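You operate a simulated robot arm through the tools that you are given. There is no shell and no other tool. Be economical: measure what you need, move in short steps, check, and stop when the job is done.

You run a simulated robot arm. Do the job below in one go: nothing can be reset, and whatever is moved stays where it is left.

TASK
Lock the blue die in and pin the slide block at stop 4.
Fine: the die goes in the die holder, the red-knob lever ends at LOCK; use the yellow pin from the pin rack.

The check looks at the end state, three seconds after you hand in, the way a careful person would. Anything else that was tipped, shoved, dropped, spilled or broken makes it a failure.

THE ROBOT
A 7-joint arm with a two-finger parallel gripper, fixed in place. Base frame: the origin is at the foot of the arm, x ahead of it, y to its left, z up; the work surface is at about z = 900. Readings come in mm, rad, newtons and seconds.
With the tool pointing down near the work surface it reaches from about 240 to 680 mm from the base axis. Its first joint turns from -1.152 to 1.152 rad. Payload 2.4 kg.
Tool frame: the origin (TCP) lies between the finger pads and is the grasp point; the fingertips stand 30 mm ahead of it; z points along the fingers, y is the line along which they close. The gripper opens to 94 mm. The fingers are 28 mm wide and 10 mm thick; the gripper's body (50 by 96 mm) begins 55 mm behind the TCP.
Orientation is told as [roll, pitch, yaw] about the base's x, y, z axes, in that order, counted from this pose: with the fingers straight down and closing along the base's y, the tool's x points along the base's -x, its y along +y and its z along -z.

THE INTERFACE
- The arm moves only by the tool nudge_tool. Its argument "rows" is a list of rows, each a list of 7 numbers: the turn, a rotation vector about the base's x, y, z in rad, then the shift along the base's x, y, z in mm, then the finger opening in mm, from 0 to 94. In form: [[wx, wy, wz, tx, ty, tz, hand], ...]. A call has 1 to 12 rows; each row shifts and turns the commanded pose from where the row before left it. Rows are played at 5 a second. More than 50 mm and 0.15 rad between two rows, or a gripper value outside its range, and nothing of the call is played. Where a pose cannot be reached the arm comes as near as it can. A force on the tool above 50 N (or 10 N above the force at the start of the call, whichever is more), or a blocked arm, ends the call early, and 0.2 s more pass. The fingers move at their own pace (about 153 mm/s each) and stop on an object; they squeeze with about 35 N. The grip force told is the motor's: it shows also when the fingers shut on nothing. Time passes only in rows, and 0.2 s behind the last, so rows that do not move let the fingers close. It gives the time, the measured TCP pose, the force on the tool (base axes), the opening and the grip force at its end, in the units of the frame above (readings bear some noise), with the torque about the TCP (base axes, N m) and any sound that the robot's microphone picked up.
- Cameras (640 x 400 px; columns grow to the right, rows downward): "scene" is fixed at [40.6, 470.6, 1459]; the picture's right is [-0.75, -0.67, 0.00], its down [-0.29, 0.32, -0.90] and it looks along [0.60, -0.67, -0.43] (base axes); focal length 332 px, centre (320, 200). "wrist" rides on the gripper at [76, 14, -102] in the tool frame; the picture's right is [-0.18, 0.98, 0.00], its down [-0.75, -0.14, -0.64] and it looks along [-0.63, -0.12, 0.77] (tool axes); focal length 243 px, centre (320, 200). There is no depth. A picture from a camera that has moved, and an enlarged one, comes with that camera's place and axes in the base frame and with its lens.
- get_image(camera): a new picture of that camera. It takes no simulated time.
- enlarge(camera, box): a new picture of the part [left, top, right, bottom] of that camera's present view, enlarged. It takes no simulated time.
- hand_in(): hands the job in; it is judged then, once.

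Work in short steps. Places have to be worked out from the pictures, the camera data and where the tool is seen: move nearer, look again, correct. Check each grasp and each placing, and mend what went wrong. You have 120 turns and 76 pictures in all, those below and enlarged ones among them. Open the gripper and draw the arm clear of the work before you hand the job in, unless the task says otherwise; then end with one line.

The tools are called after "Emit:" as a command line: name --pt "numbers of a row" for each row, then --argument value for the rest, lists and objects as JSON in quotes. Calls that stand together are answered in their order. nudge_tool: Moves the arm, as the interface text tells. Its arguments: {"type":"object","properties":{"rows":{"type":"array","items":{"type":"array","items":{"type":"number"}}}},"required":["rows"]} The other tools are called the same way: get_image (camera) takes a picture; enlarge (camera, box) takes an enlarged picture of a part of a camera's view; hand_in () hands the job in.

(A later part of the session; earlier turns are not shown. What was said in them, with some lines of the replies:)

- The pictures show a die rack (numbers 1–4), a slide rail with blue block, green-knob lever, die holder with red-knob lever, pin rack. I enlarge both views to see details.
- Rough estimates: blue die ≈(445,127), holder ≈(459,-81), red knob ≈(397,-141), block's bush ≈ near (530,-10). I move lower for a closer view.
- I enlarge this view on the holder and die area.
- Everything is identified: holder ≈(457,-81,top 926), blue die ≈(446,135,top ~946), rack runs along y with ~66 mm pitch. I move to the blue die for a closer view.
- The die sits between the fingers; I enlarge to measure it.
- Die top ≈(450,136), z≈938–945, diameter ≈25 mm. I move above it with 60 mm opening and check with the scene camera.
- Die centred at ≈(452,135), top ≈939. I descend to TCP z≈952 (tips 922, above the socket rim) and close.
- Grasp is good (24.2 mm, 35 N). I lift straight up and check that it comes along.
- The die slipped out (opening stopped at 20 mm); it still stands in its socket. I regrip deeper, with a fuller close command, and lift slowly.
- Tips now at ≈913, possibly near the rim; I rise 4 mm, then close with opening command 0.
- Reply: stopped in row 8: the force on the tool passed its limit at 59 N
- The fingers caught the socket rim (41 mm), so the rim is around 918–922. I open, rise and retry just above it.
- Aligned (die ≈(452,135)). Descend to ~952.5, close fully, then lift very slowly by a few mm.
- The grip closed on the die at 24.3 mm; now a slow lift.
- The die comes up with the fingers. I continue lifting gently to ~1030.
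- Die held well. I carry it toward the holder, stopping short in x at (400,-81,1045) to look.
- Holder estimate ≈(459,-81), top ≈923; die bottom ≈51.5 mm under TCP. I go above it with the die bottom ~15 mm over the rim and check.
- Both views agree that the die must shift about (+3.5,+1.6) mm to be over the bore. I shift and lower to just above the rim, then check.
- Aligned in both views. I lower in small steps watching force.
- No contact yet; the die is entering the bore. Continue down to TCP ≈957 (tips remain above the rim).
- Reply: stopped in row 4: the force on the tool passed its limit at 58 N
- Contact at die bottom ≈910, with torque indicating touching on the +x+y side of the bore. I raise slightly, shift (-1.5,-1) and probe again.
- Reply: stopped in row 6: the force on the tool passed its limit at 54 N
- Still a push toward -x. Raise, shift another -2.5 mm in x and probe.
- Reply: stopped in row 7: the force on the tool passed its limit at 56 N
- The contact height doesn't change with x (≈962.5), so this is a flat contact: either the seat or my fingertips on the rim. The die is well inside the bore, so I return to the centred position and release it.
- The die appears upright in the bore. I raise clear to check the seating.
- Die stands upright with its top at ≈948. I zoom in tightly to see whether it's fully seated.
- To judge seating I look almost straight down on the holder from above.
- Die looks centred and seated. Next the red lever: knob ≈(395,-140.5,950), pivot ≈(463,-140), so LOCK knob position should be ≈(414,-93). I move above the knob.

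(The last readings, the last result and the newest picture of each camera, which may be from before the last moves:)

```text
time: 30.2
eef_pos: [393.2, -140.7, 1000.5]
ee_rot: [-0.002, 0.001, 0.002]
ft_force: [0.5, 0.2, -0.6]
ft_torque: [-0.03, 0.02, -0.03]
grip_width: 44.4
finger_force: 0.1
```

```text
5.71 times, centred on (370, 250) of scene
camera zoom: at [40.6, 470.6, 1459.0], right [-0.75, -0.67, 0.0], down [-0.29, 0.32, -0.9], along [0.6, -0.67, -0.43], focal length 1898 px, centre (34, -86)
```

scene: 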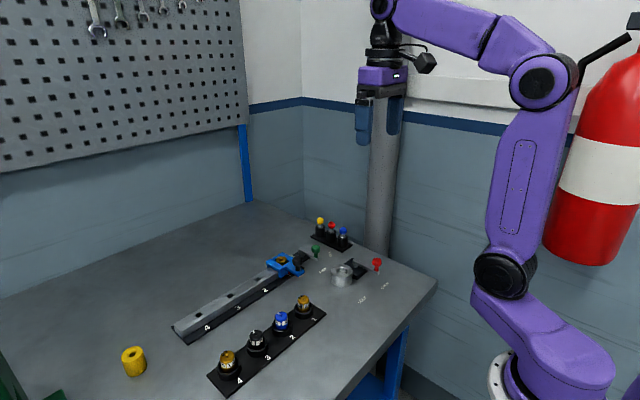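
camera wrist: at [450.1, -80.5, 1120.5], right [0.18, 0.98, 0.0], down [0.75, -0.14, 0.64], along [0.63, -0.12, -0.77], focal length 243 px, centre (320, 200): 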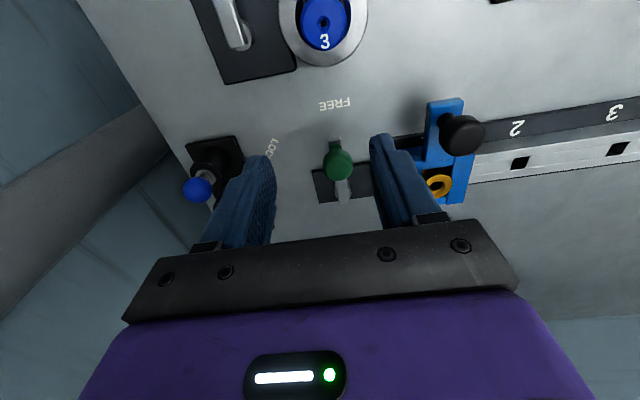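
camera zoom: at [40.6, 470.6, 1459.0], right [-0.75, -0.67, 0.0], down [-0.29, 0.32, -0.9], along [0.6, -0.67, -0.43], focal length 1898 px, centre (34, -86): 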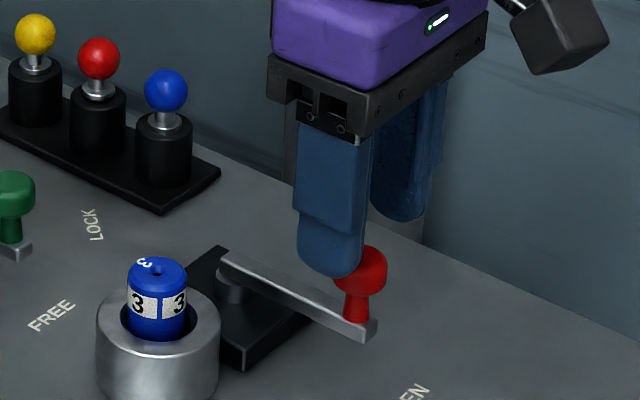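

Knob measured at ≈(398.5,-139.3). Shift, lower to TCP ≈965 so tips stay above the lever bar, and cage the knob at 30 mm.

Emit:
nudge_tool --pt "0 0 0 5 1.4 -10 44" --pt "0 0 0 0 0 -13 44" --pt "0 0 0 0 0 -12 44" --pt "0 0 0 0 0 0 30" --pt "0 0 0 0 0 0 30"

Emit:
enlarge --camera "scene" --box '[330, 215, 410, 285]'

```text
time: 31.4
eef_pos: [399.3, -139.7, 967.3]
ee_rot: [-0.001, -0.001, 0.001]
ft_force: [-0.3, 0.0, 0.0]
ft_torque: [0.02, -0.02, -0.03]
grip_width: 30.0
finger_force: 0.1
```

```text
5.71 times, centred on (370, 250) of scene
camera zoom: at [40.6, 470.6, 1459.0], right [-0.75, -0.67, 0.0], down [-0.29, 0.32, -0.9], along [0.6, -0.67, -0.43], focal length 1898 px, centre (34, -86)
```

zoom: 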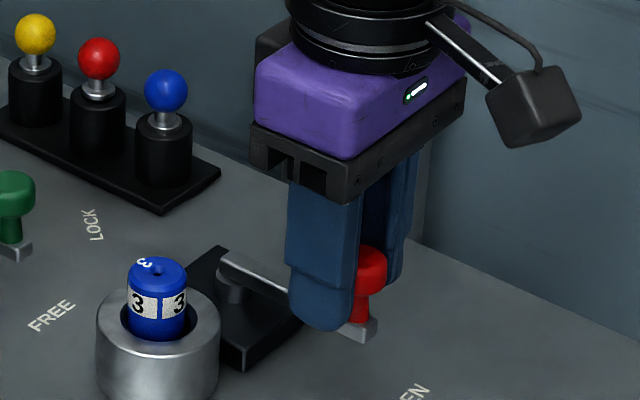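

Knob is caged. I sweep along the arc toward LOCK, first to ~35°.

Emit:
nudge_tool --pt "0 0 0 0.2 5.7 0 30" --pt "0 0 0 0.75 5.7 0 30" --pt "0 0 0 1.25 5.6 0 30" --pt "0 0 0 1.7 5.5 0 30" --pt "0 0 0 2.2 5.3 0 30" --pt "0 0 0 2.7 5.1 0 30" --pt "0 0 0 3.1 4.9 0 30"

Emit:
enlarge --camera "wrist" --box '[220, 40, 420, 190]'

```text
time: 33.0
eef_pos: [412.0, -101.6, 966.6]
ee_rot: [0.001, 0.0, 0.005]
ft_force: [0.1, 0.6, -0.6]
ft_torque: [0.0, -0.01, 0.02]
grip_width: 30.4
finger_force: 0.0
```

```text
2.67 times, centred on (320, 115) of wrist
camera zoom: at [337.4, -87.5, 1069.9], right [0.18, 0.98, 0.0], down [0.75, -0.14, 0.64], along [0.63, -0.12, -0.77], focal length 647 px, centre (320, 427)
```

zoom: 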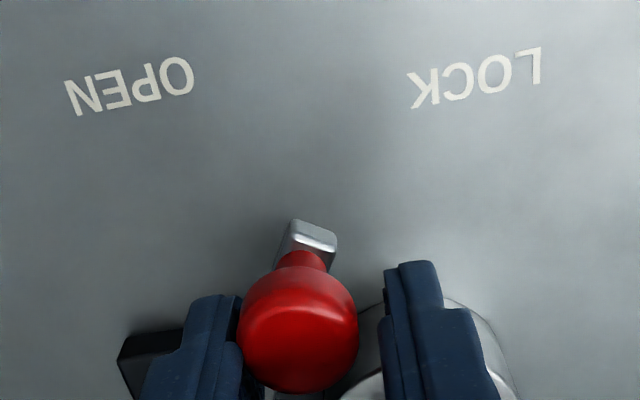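

Lever follows freely, bar now ≈30–35°. I continue in smaller steps until the stop is felt.

Emit:
nudge_tool --pt "0 0 0 3.5 4.6 0 30" --pt "0 0 0 3.9 4.3 0 30" --pt "0 0 0 2.1 2.0 0 30" --pt "0 0 0 2.1 1.9 0 30" --pt "0 0 0 2.1 1.8 0 30"

Emit:
enlarge --camera "wrist" --box '[220, 40, 420, 190]'

```text
time: 34.2
eef_pos: [425.0, -87.3, 966.6]
ee_rot: [0.001, 0.0, 0.0]
ft_force: [0.2, -0.9, -0.2]
ft_torque: [0.01, 0.01, 0.03]
grip_width: 30.4
finger_force: 0.1
```

```text
2.67 times, centred on (320, 115) of wrist
camera zoom: at [350.9, -73.5, 1070.3], right [0.18, 0.98, 0.0], down [0.75, -0.14, 0.64], along [0.63, -0.12, -0.77], focal length 647 px, centre (320, 427)
```

zoom: 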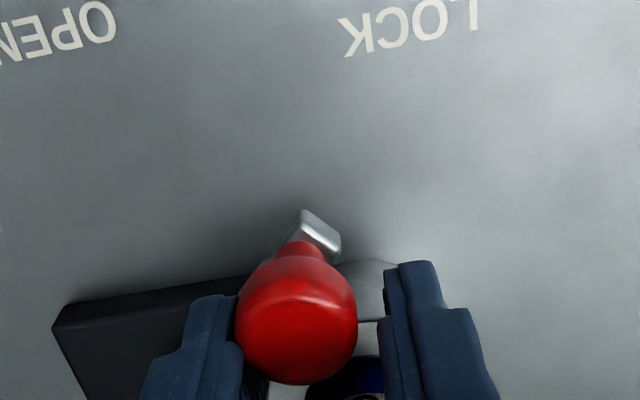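

No resistance yet at ≈50°. I advance in ~2° steps to feel for the stop.

Emit:
nudge_tool --pt "0 0 0 1.7 1.4 0 30" --pt "0 0 0 1.8 1.4 0 30" --pt "0 0 0 1.8 1.3 0 30"

Emit:
enlarge --camera "scene" --box '[330, 220, 410, 290]'

```text
time: 35.0
eef_pos: [430.4, -84.5, 967.1]
ee_rot: [0.0, 0.0, 0.0]
ft_force: [0.5, 0.1, 0.1]
ft_torque: [0.0, 0.0, 0.0]
grip_width: 29.8
finger_force: 0.1
```

```text
5.71 times, centred on (370, 255) of scene
camera zoom: at [40.6, 470.6, 1459.0], right [-0.75, -0.67, 0.0], down [-0.29, 0.32, -0.9], along [0.6, -0.67, -0.43], focal length 1898 px, centre (34, -114)
```

zoom: 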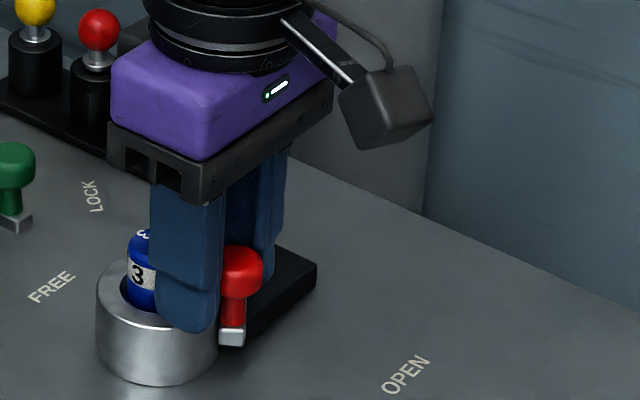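

Lever ≈48–50°, still no reaction force. Push +y a few more mm and watch the force.

Emit:
nudge_tool --pt "0 0 0 0 1.5 0 30" --pt "0 0 0 0 1.5 0 30" --pt "0 0 0 0 1 0 30"

Emit:
enlarge --camera "wrist" --box '[220, 40, 420, 190]'

```text
time: 35.8
eef_pos: [430.2, -80.0, 967.7]
ee_rot: [-0.002, 0.0, 0.002]
ft_force: [0.4, -3.8, 0.2]
ft_torque: [-0.01, -0.04, 0.0]
grip_width: 32.4
finger_force: 1.7
```

```text
2.67 times, centred on (320, 115) of wrist
camera zoom: at [355.8, -66.6, 1070.1], right [0.18, 0.98, 0.0], down [0.75, -0.14, 0.64], along [0.63, -0.12, -0.77], focal length 647 px, centre (320, 427)
```

zoom: 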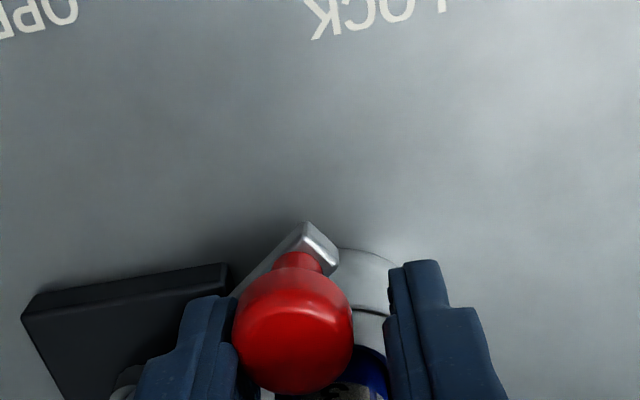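

Reaction force and finger give show the lever stop is reached (~55°). I press a touch more, then recenter, open and rise.

Emit:
nudge_tool --pt "0 0 0 0 1.5 0 30" --pt "0 0 0 0 0 0 30" --pt "0 0 0 -2 -5.5 0 32" --pt "0 0 0 0 0 0 40" --pt "0 0 0 0 0 12 40" --pt "0 0 0 0 0 25 40" --pt "0 0 0 -20 -10 40 60" --pt "0 0 0 -20 -10 40 60"

Emit:
enlarge --camera "wrist" --box '[220, 80, 480, 240]'

Emit:
enlarge --camera "scene" --box '[250, 200, 410, 300]'

```text
time: 37.6
eef_pos: [384.5, -102.8, 1083.3]
ee_rot: [0.0, -0.001, 0.004]
ft_force: [0.8, -0.5, -0.6]
ft_torque: [-0.01, 0.01, 0.0]
grip_width: 60.0
finger_force: 0.0
```

```text
2.46 times, centred on (350, 160) of wrist
camera zoom: at [310.6, -89.2, 1186.2], right [0.18, 0.98, 0.0], down [0.75, -0.14, 0.64], along [0.63, -0.12, -0.77], focal length 597 px, centre (246, 298)
```

zoom: 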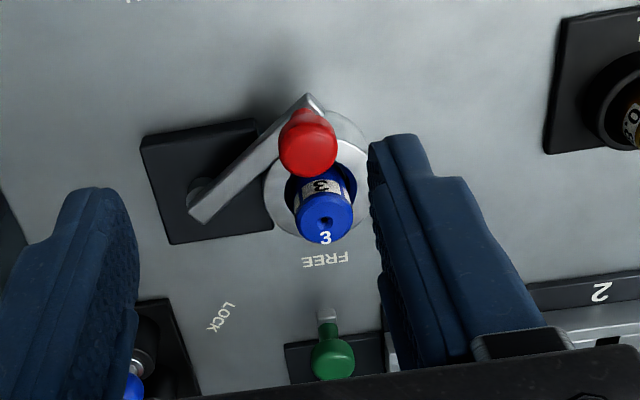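

```text
4.00 times, centred on (330, 250) of scene
camera zoom: at [40.6, 470.6, 1459.0], right [-0.75, -0.67, 0.0], down [-0.29, 0.32, -0.9], along [0.6, -0.67, -0.43], focal length 1328 px, centre (280, 0)
```

zoom: 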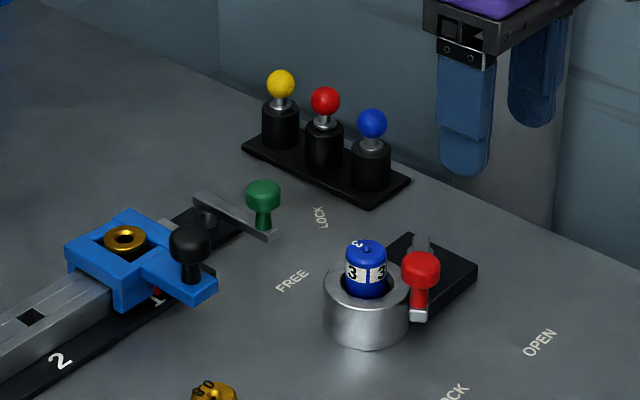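

Lever is at LOCK, die undisturbed. Now the slide: handle knob ≈(538,1,965), bush ≈(596,2,944), rail holes on x≈597 with 80 mm pitch (stop 4 at y≈235). I move above the handle knob.

Emit:
nudge_tool --pt "0 0 0 35 25 0 60" --pt "0 0 0 40 25 0 60" --pt "0 0 0 40 25 0 60" --pt "0 0 0 38 28 -25 60" --pt "0 0 0 0 0 -20 60"

Emit:
get_image --camera "wrist"

Emit:
enlarge --camera "scene" --box '[250, 210, 350, 290]'

```text
refused: row 4 steps farther than a row can; nothing moved
```

```text
24 pictures are left
camera wrist: at [310.6, -89.2, 1186.2], right [0.18, 0.98, 0.0], down [0.75, -0.14, 0.64], along [0.63, -0.12, -0.77], focal length 243 px, centre (320, 200)
```

wrist: 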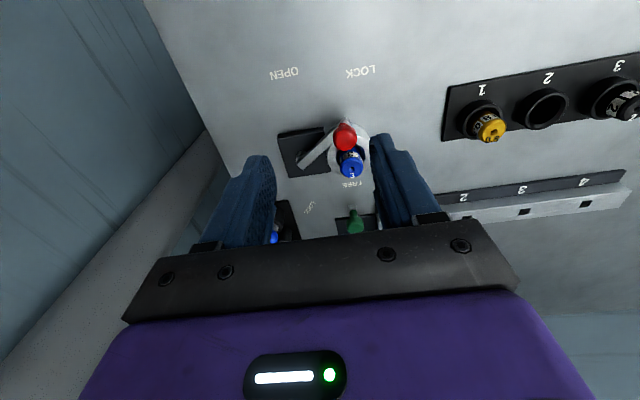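

```text
5.00 times, centred on (300, 250) of scene
camera zoom: at [40.6, 470.6, 1459.0], right [-0.75, -0.67, 0.0], down [-0.29, 0.32, -0.9], along [0.6, -0.67, -0.43], focal length 1661 px, centre (420, -50)
```

zoom: 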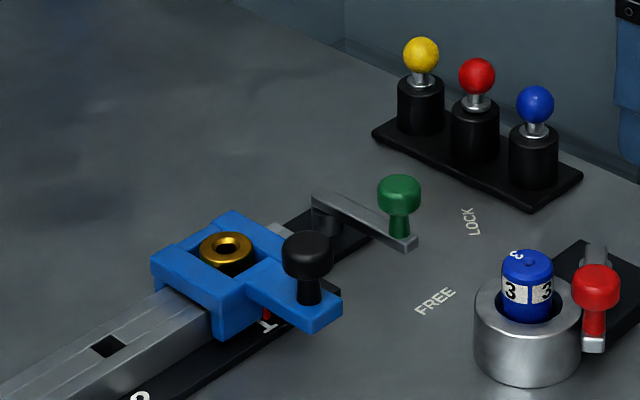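

The move was refused for step length; I resend it with shorter rows.

Emit:
nudge_tool --pt "0 0 0 35 25 0 60" --pt "0 0 0 40 25 0 60" --pt "0 0 0 40 25 0 60" --pt "0 0 0 38 28 -10 60" --pt "0 0 0 0 0 -30 60"

```text
time: 38.8
eef_pos: [540.8, -3.6, 1043.6]
ee_rot: [0.0, 0.0, 0.001]
ft_force: [0.0, -0.1, 0.3]
ft_torque: [0.01, 0.02, 0.01]
grip_width: 59.9
finger_force: 0.0
```

Emit:
get_image --camera "wrist"

```text
22 pictures are left
camera wrist: at [467.4, 11.5, 1147.1], right [0.18, 0.98, 0.0], down [0.75, -0.14, 0.64], along [0.63, -0.12, -0.77], focal length 243 px, centre (320, 200)
```

wrist: 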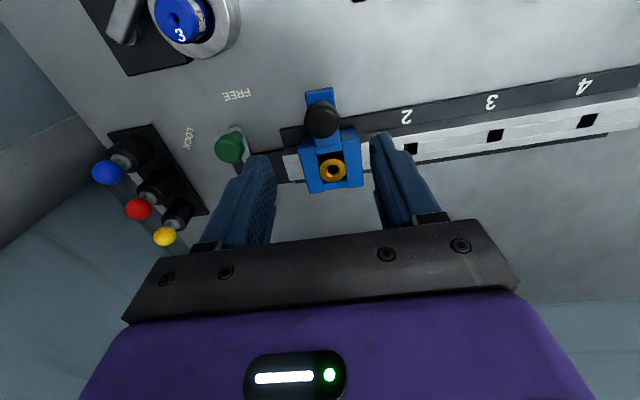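

Precise estimates: knob (538.5,0), bush (597,0)=stop 1, hole 4 at ≈(597,237–240). I lower around the knob and cage it.

Emit:
nudge_tool --pt "0 0 0 -2 3 -25 60" --pt "0 0 0 0 0 -25 60" --pt "0 0 0 0 0 -17 60" --pt "0 0 0 0 0 0 40" --pt "0 0 0 0 0 0 20" --pt "0 0 0 0 0 0 20"

Emit:
enlarge --camera "scene" --box '[250, 210, 350, 290]'

```text
time: 40.2
eef_pos: [540.6, 1.6, 974.8]
ee_rot: [-0.001, 0.0, 0.002]
ft_force: [0.2, -3.3, -4.0]
ft_torque: [-0.07, -0.56, 0.0]
grip_width: 25.4
finger_force: 45.0
```

```text
5.00 times, centred on (300, 250) of scene
camera zoom: at [40.7, 470.5, 1459.0], right [-0.75, -0.67, 0.0], down [-0.29, 0.32, -0.9], along [0.6, -0.67, -0.43], focal length 1661 px, centre (420, -50)
```

zoom: 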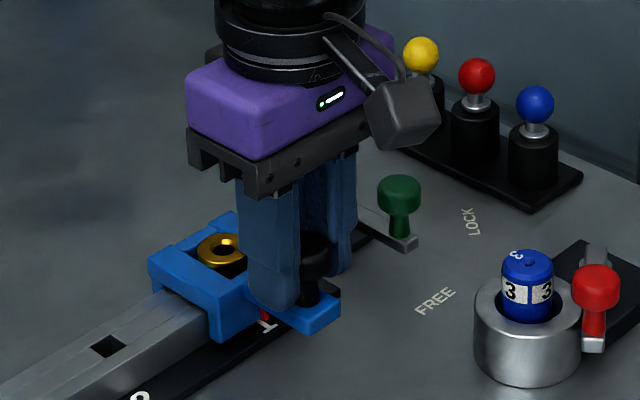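

The knob is gripped (25.4 mm). I loosen to a close cage of 28 mm and drag +y slowly.

Emit:
nudge_tool --pt "0 0 0 0 0 1 28" --pt "0 0 0 0 3 0 28" --pt "0 0 0 0 6 0 28" --pt "0 0 0 0 10 0 28" --pt "0 0 0 0 15 0 28" --pt "0 0 0 0 16 0 28" --pt "0 0 0 0 16 0 28"

Emit:
enlarge --camera "scene" --box '[200, 210, 340, 330]'

```text
time: 41.8
eef_pos: [538.5, 67.9, 977.8]
ee_rot: [-0.001, 0.002, 0.002]
ft_force: [-0.4, 0.2, 0.9]
ft_torque: [0.04, 0.01, -0.02]
grip_width: 28.0
finger_force: 0.1
```

```text
3.33 times, centred on (270, 270) of scene
camera zoom: at [40.6, 470.6, 1459.0], right [-0.75, -0.67, 0.0], down [-0.29, 0.32, -0.9], along [0.6, -0.67, -0.43], focal length 1107 px, centre (487, -33)
```

zoom: 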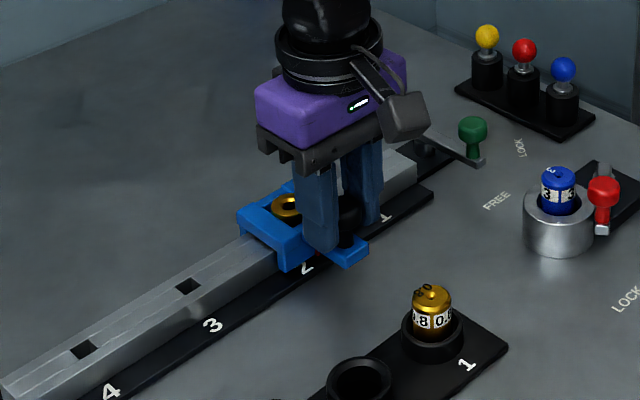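

The block slides freely. I continue to just short of stop 4.

Emit:
nudge_tool --pt "0 0 0 0 12 0 28" --pt "0 0 0 0 16 0 28" --pt "0 0 0 0 16 0 28" --pt "0 0 0 0 16 0 28" --pt "0 0 0 0 16 0 28" --pt "0 0 0 0 16 0 28" --pt "0 0 0 0 16 0 28" --pt "0 0 0 0 16 0 28" --pt "0 0 0 0 14 0 28" --pt "0 0 0 0 10 0 28" --pt "0 0 0 0 8 0 28" --pt "0 0 0 0 4 0 28"

Emit:
enlarge --camera "scene" --box '[150, 250, 270, 340]'

Emit:
enlarge --camera "wrist" --box '[240, 60, 400, 180]'

```text
time: 44.4
eef_pos: [539.2, 229.9, 977.3]
ee_rot: [-0.001, 0.002, 0.003]
ft_force: [0.4, -0.3, -0.1]
ft_torque: [-0.02, -0.01, 0.02]
grip_width: 28.3
finger_force: 0.5
```

```text
4.44 times, centred on (210, 295) of scene
camera zoom: at [40.6, 470.6, 1459.0], right [-0.75, -0.67, 0.0], down [-0.29, 0.32, -0.9], along [0.6, -0.67, -0.43], focal length 1476 px, centre (809, -222)
```

zoom: 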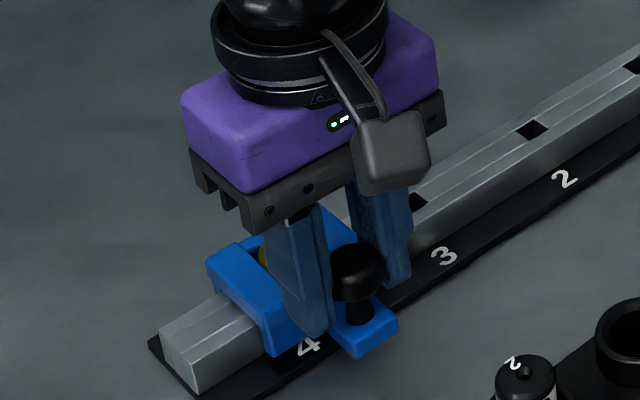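

```text
3.33 times, centred on (320, 120) of wrist
camera zoom: at [465.3, 243.2, 1081.2], right [0.18, 0.98, 0.0], down [0.75, -0.14, 0.64], along [0.63, -0.12, -0.77], focal length 809 px, centre (320, 467)
```

zoom: 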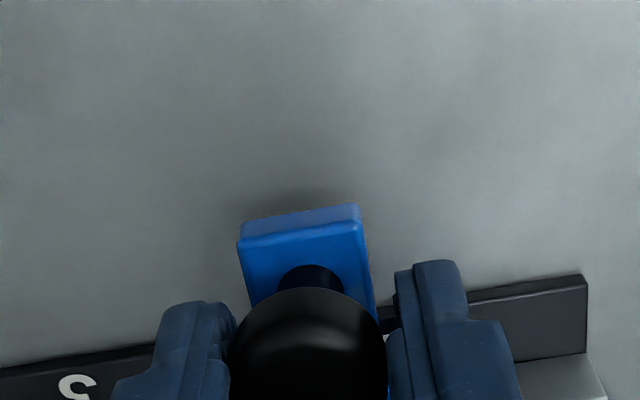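

Knob centre ≈228.6 now; stop 4 should be ≈238. I push 9 mm more, then open and rise to measure bush versus holes 2 and 3.

Emit:
nudge_tool --pt "0 0 0 0 4 0 28" --pt "0 0 0 0 3 0 28" --pt "0 0 0 0 2 0 28" --pt "0 0 0 0 0 0 28" --pt "0 0 0 0 0 0 45" --pt "0 0 0 0 0 0 45" --pt "0 0 0 0 0 25 45" --pt "0 0 0 0 -8 45 45"

Emit:
enlarge --camera "wrist" --box '[120, 90, 440, 230]'

```text
time: 46.2
eef_pos: [538.2, 229.7, 1047.3]
ee_rot: [-0.003, 0.002, 0.003]
ft_force: [-0.6, 0.1, -1.1]
ft_torque: [-0.01, -0.02, 0.01]
grip_width: 45.1
finger_force: 0.2
```

```text
2.00 times, centred on (280, 160) of wrist
camera zoom: at [464.7, 243.2, 1150.6], right [0.18, 0.98, 0.0], down [0.75, -0.14, 0.64], along [0.63, -0.12, -0.77], focal length 485 px, centre (400, 280)
```

zoom: 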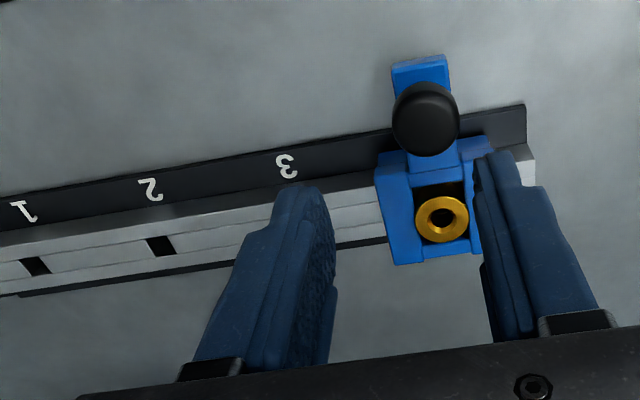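

Rough measure puts the bush within ~2–3 mm of stop 4. I move further out in x so the camera looks steeply into the bush bore.

Emit:
nudge_tool --pt "0 0 0 30 0 0 94" --pt "0 0 0 30 -2 0 94" --pt "0 0 0 22 -2 -8 94" --pt "0 0 0 0 0 0 94"

Emit:
enlarge --camera "wrist" --box '[270, 50, 390, 140]'

```text
time: 47.2
eef_pos: [621.5, 225.1, 1039.4]
ee_rot: [-0.002, 0.0, 0.003]
ft_force: [0.4, -0.1, 0.2]
ft_torque: [0.02, 0.03, 0.01]
grip_width: 93.9
finger_force: 0.0
```

```text
4.44 times, centred on (330, 95) of wrist
camera zoom: at [547.3, 239.4, 1143.5], right [0.18, 0.98, 0.0], down [0.75, -0.14, 0.64], along [0.63, -0.12, -0.77], focal length 1078 px, centre (276, 667)
```

zoom: 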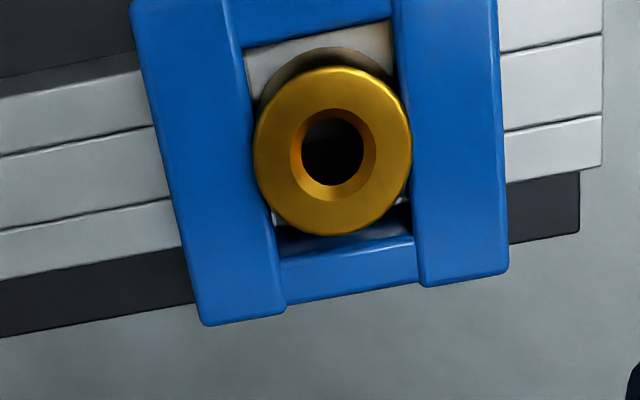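

The bore looks dark (hole beneath). I magnify it further to see any hole edge.

Emit:
enlarge --camera "wrist" --box '[322, 65, 354, 95]'

```text
13.33 times, centred on (338, 80) of wrist
camera zoom: at [547.3, 239.4, 1143.5], right [0.18, 0.98, 0.0], down [0.75, -0.14, 0.64], along [0.63, -0.12, -0.77], focal length 3235 px, centre (80, 1800)
```

zoom: 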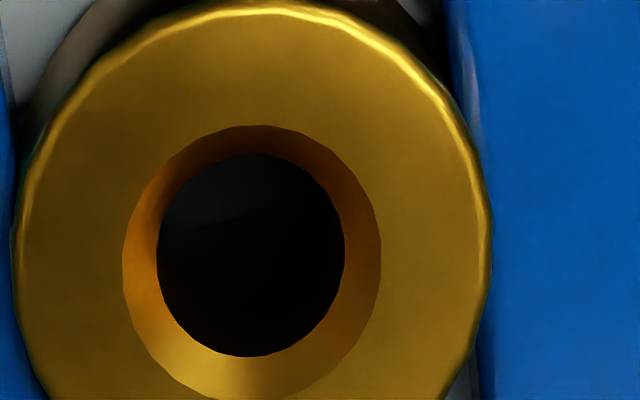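

No hole edge intrudes in y, so the bush is aligned over hole 4 (bush at ≈(598.5,239.6)). Now I go to the pin rack for the yellow pin (≈(645,-206)).

Emit:
nudge_tool --pt "0 0 0 -30 -10 10 94" --pt "0 0 0 -10 -45 5 94" --pt "0 0 0 0 -48 0 94" --pt "0 0 0 0 -48 0 94" --pt "0 0 0 0 -48 0 94" --pt "0 0 0 0 -48 0 94" --pt "0 0 0 0 -48 0 94" --pt "0 0 0 0 -48 0 94" --pt "0 0 0 10 -46 0 70" --pt "0 0 0 10 -36 0 60" --pt "0 0 0 0 0 0 60"

Emit:
get_image --camera "wrist"

```text
time: 49.6
eef_pos: [603.3, -199.9, 1053.3]
ee_rot: [-0.001, 0.0, 0.001]
ft_force: [0.3, 0.1, -0.1]
ft_torque: [0.04, 0.0, 0.01]
grip_width: 59.9
finger_force: 0.2
```

```text
14 pictures are left
camera wrist: at [528.7, -186.2, 1157.2], right [0.18, 0.98, 0.0], down [0.75, -0.14, 0.64], along [0.63, -0.12, -0.77], focal length 243 px, centre (320, 200)
```

wrist: 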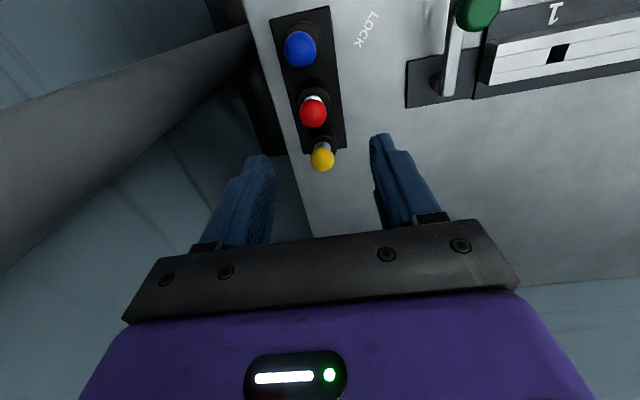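

Yellow ball ≈(641,-205.5,956). I move above it, checking reach.

Emit:
nudge_tool --pt "0 0 0 20 -3 0 50" --pt "0 0 0 18 -3 0 50" --pt "0 0 0 0 0 -25 50" --pt "0 0 0 0 0 -25 50" --pt "0 0 0 0 0 0 50"

Emit:
enlarge --camera "wrist" --box '[240, 90, 400, 210]'

```text
time: 50.8
eef_pos: [638.9, -207.3, 1003.4]
ee_rot: [-0.001, -0.001, 0.002]
ft_force: [-0.7, 0.8, 0.1]
ft_torque: [-0.03, -0.01, -0.02]
grip_width: 50.1
finger_force: 0.0
```

```text
3.33 times, centred on (320, 150) of wrist
camera zoom: at [563.9, -193.3, 1106.4], right [0.18, 0.98, 0.0], down [0.75, -0.14, 0.64], along [0.63, -0.12, -0.77], focal length 809 px, centre (320, 367)
```

zoom: 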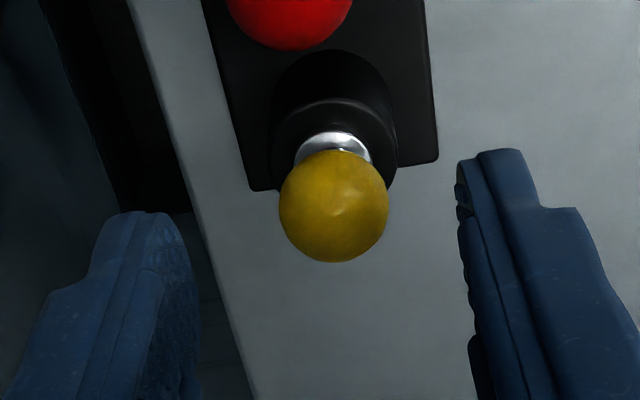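

Ball ≈(643.5,-205.5). I shift, descend to TCP ≈967 (tips just above the barrel) and close gently.

Emit:
nudge_tool --pt "0 0 0 4.5 1.7 -12 50" --pt "0 0 0 0 0 -14 50" --pt "0 0 0 0 0 -10 50" --pt "0 0 0 0 0 0 50" --pt "0 0 0 0 0 0 30" --pt "0 0 0 0 0 0 0" --pt "0 0 0 0 0 0 0"

Emit:
enlarge --camera "scene" --box '[290, 200, 370, 260]'

```text
time: 52.4
eef_pos: [643.3, -203.2, 967.1]
ee_rot: [0.0, 0.0, 0.002]
ft_force: [-0.3, 0.0, 0.5]
ft_torque: [-0.02, 0.07, -0.05]
grip_width: 19.1
finger_force: 34.9
```

```text
6.67 times, centred on (330, 230) of scene
camera zoom: at [40.6, 470.6, 1459.0], right [-0.75, -0.67, 0.0], down [-0.29, 0.32, -0.9], along [0.6, -0.67, -0.43], focal length 2214 px, centre (253, 0)
```

zoom: 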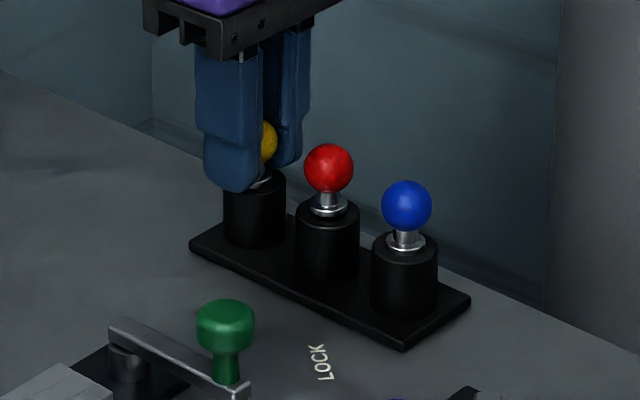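

Closed at 19.1 mm, 35 N. I lift slowly and check whether the pin follows.

Emit:
nudge_tool --pt "0 0 0 0 0 2 0" --pt "0 0 0 0 0 3 0" --pt "0 0 0 0 0 3 0" --pt "0 0 0 0 0 4 0" --pt "0 0 0 0 0 4 0" --pt "0 0 0 0 0 4 0"

```text
time: 53.8
eef_pos: [642.9, -203.8, 987.8]
ee_rot: [-0.001, 0.0, 0.0]
ft_force: [-0.3, 0.1, -0.6]
ft_torque: [-0.02, 0.0, 0.01]
grip_width: 19.6
finger_force: 35.1
```

Still held. Continue lifting slowly, then look.

Emit:
nudge_tool --pt "0 0 0 0 0 5 0" --pt "0 0 0 0 0 6 0" --pt "0 0 0 0 0 7 0" --pt "0 0 0 0 0 7 0" --pt "0 0 0 0 0 7 0" --pt "0 0 0 0 0 7 0" --pt "0 0 0 0 0 7 0" --pt "0 0 0 0 0 6 0" --pt "0 0 0 0 0 4 0"

Emit:
enlarge --camera "scene" --box '[290, 180, 370, 240]'

```text
time: 55.8
eef_pos: [643.8, -202.7, 1043.8]
ee_rot: [-0.001, -0.001, 0.0]
ft_force: [1.1, 0.3, 0.3]
ft_torque: [0.0, 0.01, 0.0]
grip_width: 18.2
finger_force: 35.3
```

```text
6.67 times, centred on (330, 210) of scene
camera zoom: at [40.6, 470.6, 1459.0], right [-0.75, -0.67, 0.0], down [-0.29, 0.32, -0.9], along [0.6, -0.67, -0.43], focal length 2214 px, centre (253, 133)
```

zoom: 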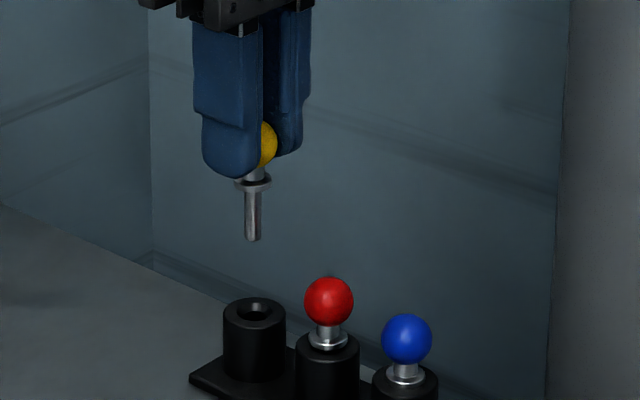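

The yellow pin is out and hangs straight, shank ≈29 mm below its flange. I carry it gently toward stop 4.

Emit:
nudge_tool --pt "0 0 0 0 5 0 0" --pt "0 0 0 0 12 0 0" --pt "0 0 0 -2 18 0 0" --pt "0 0 0 -2 20 0 0" --pt "0 0 0 -2 22 0 0" --pt "0 0 0 -2 22 0 0" --pt "0 0 0 -2 22 0 0" --pt "0 0 0 -2 22 0 0" --pt "0 0 0 -2 22 0 0" --pt "0 0 0 -2 22 0 0" --pt "0 0 0 -2 22 0 0" --pt "0 0 0 -2 20 0 0"

Emit:
nudge_tool --pt "0 0 0 -2 18 0 0" --pt "0 0 0 -2 20 0 0" --pt "0 0 0 -2 22 0 0" --pt "0 0 0 -2 22 0 0" --pt "0 0 0 -2 22 0 0" --pt "0 0 0 -2 22 0 0" --pt "0 0 0 -2 22 0 0" --pt "0 0 0 -2 20 0 0" --pt "0 0 0 -2 16 0 0" --pt "0 0 0 -2 12 0 0" --pt "0 0 0 -2 8 0 0" --pt "0 0 0 -2 4 0 0"

```text
time: 58.4
eef_pos: [624.6, 25.8, 1044.5]
ee_rot: [0.0, 0.0, 0.003]
ft_force: [0.6, -0.3, -0.2]
ft_torque: [0.02, -0.01, 0.01]
grip_width: 18.1
finger_force: 34.9
```

```text
time: 61.0
eef_pos: [599.2, 234.0, 1045.5]
ee_rot: [-0.001, -0.001, 0.004]
ft_force: [-0.3, -0.2, -0.3]
ft_torque: [-0.02, 0.0, 0.02]
grip_width: 17.8
finger_force: 35.0
```

Near the bush now at (599,234). I check pin and bush in the wrist view.

Emit:
enlarge --camera "wrist" --box '[240, 90, 400, 210]'

Emit:
enlarge --camera "scene" --box '[170, 230, 270, 310]'

```text
3.33 times, centred on (320, 150) of wrist
camera zoom: at [525.4, 247.1, 1147.3], right [0.18, 0.98, 0.0], down [0.75, -0.14, 0.64], along [0.63, -0.12, -0.77], focal length 809 px, centre (320, 367)
```

zoom: 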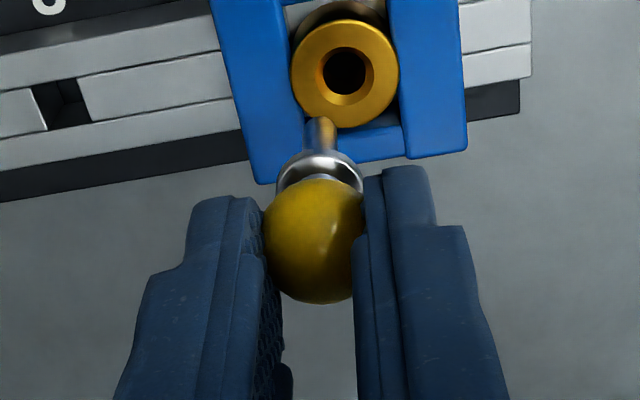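

```text
5.00 times, centred on (220, 270) of scene
camera zoom: at [40.6, 470.6, 1459.0], right [-0.75, -0.67, 0.0], down [-0.29, 0.32, -0.9], along [0.6, -0.67, -0.43], focal length 1661 px, centre (820, -150)
```

zoom: 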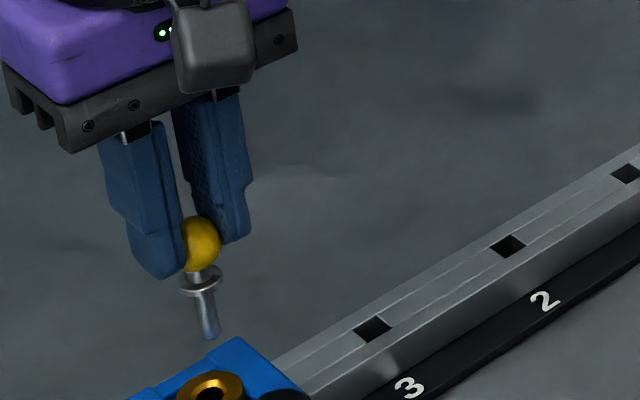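

The ball has slid down toward the fingertips but still holds, pin vertical, tip ≈(599,233.5,970). I shift +6 in y and lower to just above the bush to verify.

Emit:
nudge_tool --pt "0 0 0 0 3 0 0" --pt "0 0 0 0 3 -4 0" --pt "0 0 0 0 0 -6 0" --pt "0 0 0 0 0 -6 0" --pt "0 0 0 0 0 -2 0"

Emit:
enlarge --camera "wrist" --box '[270, 80, 380, 160]'

Emit:
enlarge --camera "scene" --box '[170, 250, 270, 330]'

```text
time: 62.2
eef_pos: [600.0, 238.6, 1026.1]
ee_rot: [-0.002, 0.0, 0.002]
ft_force: [-0.6, 0.3, -0.2]
ft_torque: [0.02, -0.01, 0.02]
grip_width: 18.0
finger_force: 35.0
```

```text
5.00 times, centred on (325, 120) of wrist
camera zoom: at [525.4, 252.6, 1129.6], right [0.18, 0.98, 0.0], down [0.75, -0.14, 0.64], along [0.63, -0.12, -0.77], focal length 1213 px, centre (295, 600)
```

zoom: 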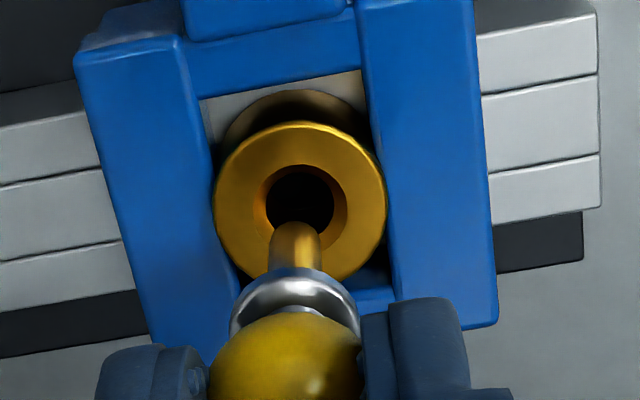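

```text
5.00 times, centred on (220, 290) of scene
camera zoom: at [40.6, 470.6, 1459.0], right [-0.75, -0.67, 0.0], down [-0.29, 0.32, -0.9], along [0.6, -0.67, -0.43], focal length 1661 px, centre (820, -250)
```

zoom: 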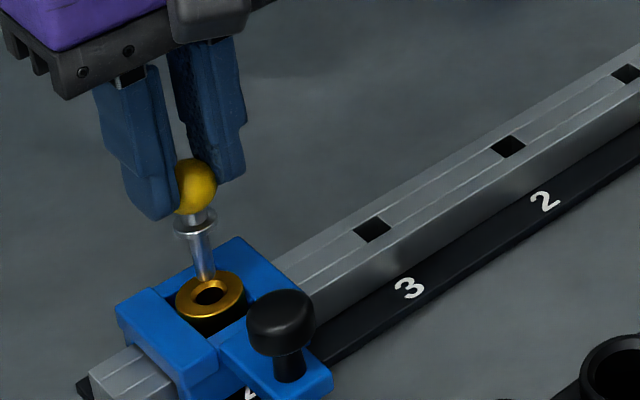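

Tip is just above and nearly centred over the bore. Small correction (-1.2,+0.4), then lower in small steps with force watching.

Emit:
nudge_tool --pt "0 0 0 -1.2 0.4 -2 0" --pt "0 0 0 0 0 -4 0" --pt "0 0 0 0 0 -4 0" --pt "0 0 0 0 0 -4 0" --pt "0 0 0 0 0 -4 0"

Emit:
enlarge --camera "scene" --box '[170, 250, 270, 330]'

```text
time: 63.4
eef_pos: [598.2, 240.2, 1008.0]
ee_rot: [-0.002, 0.0, 0.002]
ft_force: [0.2, 1.0, -0.8]
ft_torque: [-0.01, 0.03, -0.01]
grip_width: 18.0
finger_force: 35.1
```

```text
5.00 times, centred on (220, 290) of scene
camera zoom: at [40.6, 470.6, 1459.0], right [-0.75, -0.67, 0.0], down [-0.29, 0.32, -0.9], along [0.6, -0.67, -0.43], focal length 1661 px, centre (820, -250)
```

zoom: 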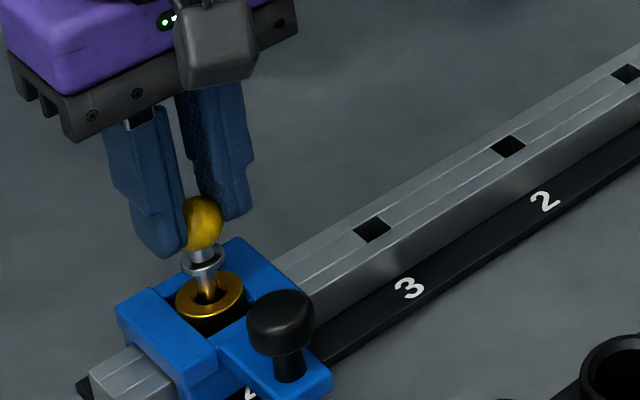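

The shank is inside the bush. Continue lowering ~16 mm in small steps until the flange seats.

Emit:
nudge_tool --pt "0 0 0 0 0 -3 0" --pt "0 0 0 0 0 -3 0" --pt "0 0 0 0 0 -3 0" --pt "0 0 0 0 0 -3 0" --pt "0 0 0 0 0 -2 0" --pt "0 0 0 0 0 -2 0"

Emit:
enlarge --camera "scene" --box '[170, 250, 270, 330]'

```text
time: 64.8
eef_pos: [598.1, 239.4, 991.1]
ee_rot: [0.0, 0.001, 0.001]
ft_force: [-0.1, 0.9, 0.1]
ft_torque: [0.01, 0.02, 0.02]
grip_width: 18.3
finger_force: 34.6
```

```text
5.00 times, centred on (220, 290) of scene
camera zoom: at [40.6, 470.6, 1459.0], right [-0.75, -0.67, 0.0], down [-0.29, 0.32, -0.9], along [0.6, -0.67, -0.43], focal length 1661 px, centre (820, -250)
```

zoom: 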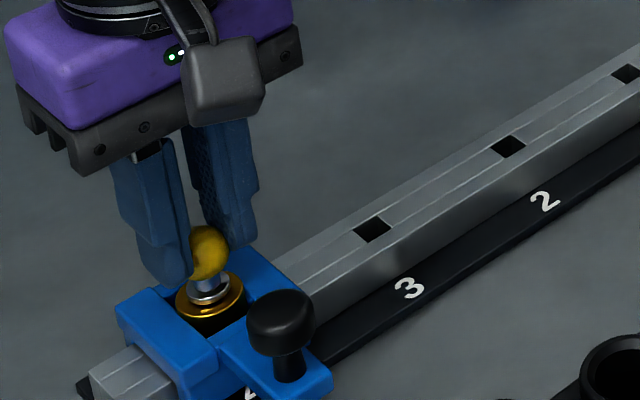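

Flange is nearly on the bush with no resistance—the shank is in the rail hole. A few more mm until contact.

Emit:
nudge_tool --pt "0 0 0 0 0 -1 0" --pt "0 0 0 0 0 -1 0" --pt "0 0 0 0 0 -1 0" --pt "0 0 0 0 0 -1 0"

```text
time: 65.8
eef_pos: [598.3, 239.5, 990.9]
ee_rot: [0.0, -0.002, 0.003]
ft_force: [-5.3, -1.1, 18.3]
ft_torque: [-0.05, 0.24, 0.03]
grip_width: 17.9
finger_force: 34.9
```

Flange contact (18 N). I relieve, open, and rise clear.

Emit:
nudge_tool --pt "0 0 0 0 0 2 0" --pt "0 0 0 0 0 0 22" --pt "0 0 0 0 0 0 40" --pt "0 0 0 0 0 0 50" --pt "0 0 0 0 0 20 50" --pt "0 0 0 0 0 35 50" --pt "0 0 0 -20 -15 40 50" --pt "0 0 0 -30 -20 30 50"

Emit:
enlarge --camera "scene" --box '[170, 250, 270, 330]'

Emit:
enlarge --camera "wrist" --box '[260, 90, 420, 210]'

```text
time: 67.6
eef_pos: [547.2, 207.0, 1117.4]
ee_rot: [-0.002, 0.002, 0.001]
ft_force: [0.1, 0.4, -0.1]
ft_torque: [0.0, -0.02, -0.03]
grip_width: 50.1
finger_force: 0.2
```

```text
5.00 times, centred on (220, 290) of scene
camera zoom: at [40.6, 470.6, 1459.0], right [-0.75, -0.67, 0.0], down [-0.29, 0.32, -0.9], along [0.6, -0.67, -0.43], focal length 1661 px, centre (820, -250)
```

zoom: 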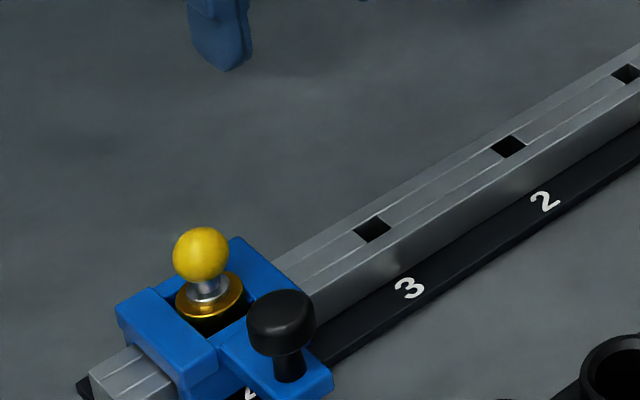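

```text
3.33 times, centred on (340, 150) of wrist
camera zoom: at [473.4, 220.7, 1220.1], right [0.18, 0.98, 0.0], down [0.75, -0.14, 0.64], along [0.63, -0.12, -0.77], focal length 809 px, centre (253, 367)
```

zoom: 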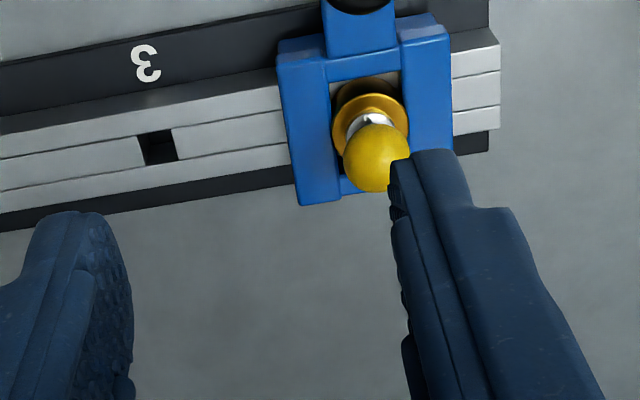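

The pin is seated upright with the block at stop 4. I retreat the arm clear and take one last overall look.

Emit:
nudge_tool --pt "0 0 0 -35 -25 20 60" --pt "0 0 0 -35 -30 20 60" --pt "0 0 0 -30 -35 20 60" --pt "0 0 0 -20 -40 20 60" --pt "0 0 0 -20 -40 20 60" --pt "0 0 0 -10 -40 20 60" --pt "0 0 0 0 -40 20 60" --pt "0 0 0 0 0 20 60"

Emit:
enlarge --camera "scene" --box '[160, 200, 420, 400]'

Emit:
enlarge --camera "scene" --box '[320, 235, 390, 290]'

```text
refused: row 2 steps farther than a row can; nothing moved
```

```text
2.00 times, centred on (290, 300) of scene
camera zoom: at [40.6, 470.6, 1459.0], right [-0.75, -0.67, 0.0], down [-0.29, 0.32, -0.9], along [0.6, -0.67, -0.43], focal length 664 px, centre (380, 0)
```

zoom: 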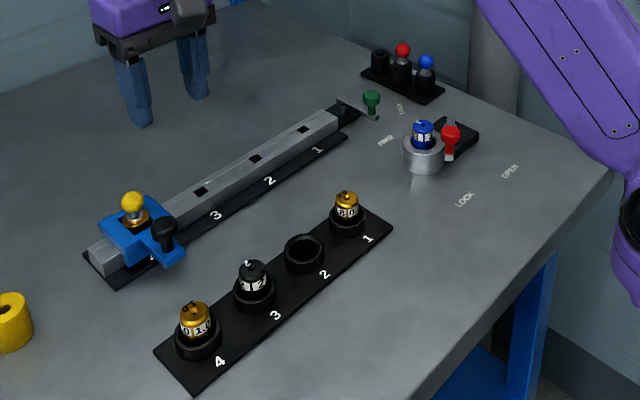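

```text
7.27 times, centred on (355, 262) of scene
camera zoom: at [40.6, 470.6, 1459.0], right [-0.75, -0.67, 0.0], down [-0.29, 0.32, -0.9], along [0.6, -0.67, -0.43], focal length 2416 px, centre (66, -254)
```

zoom: 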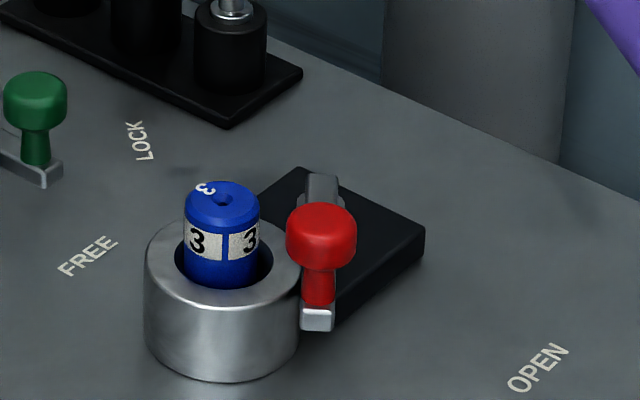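

Die is in the holder, lever at LOCK, pin in at stop 4, nothing else disturbed. I draw the arm clear with shorter steps.

Emit:
nudge_tool --pt "0 0 0 -25 -20 20 60" --pt "0 0 0 -25 -25 20 60" --pt "0 0 0 -25 -30 20 60" --pt "0 0 0 -20 -35 20 60" --pt "0 0 0 -15 -35 20 60" --pt "0 0 0 -10 -35 20 60" --pt "0 0 0 0 0 0 60"

```text
time: 69.2
eef_pos: [427.3, 27.2, 1235.3]
ee_rot: [0.0, 0.002, 0.003]
ft_force: [1.2, 0.1, 0.0]
ft_torque: [0.0, 0.0, -0.03]
grip_width: 60.0
finger_force: 0.1
```

The arm is clear and the gripper is open, so I hand the job in.

Emit:
hand_in

```text
The job is handed in.
```

The blue die is in the holder with the red lever pushed to its stop on the LOCK side, and the slide block is pinned at stop 4 with the yellow pin; I judged the die's seating from pictures and contact height only.
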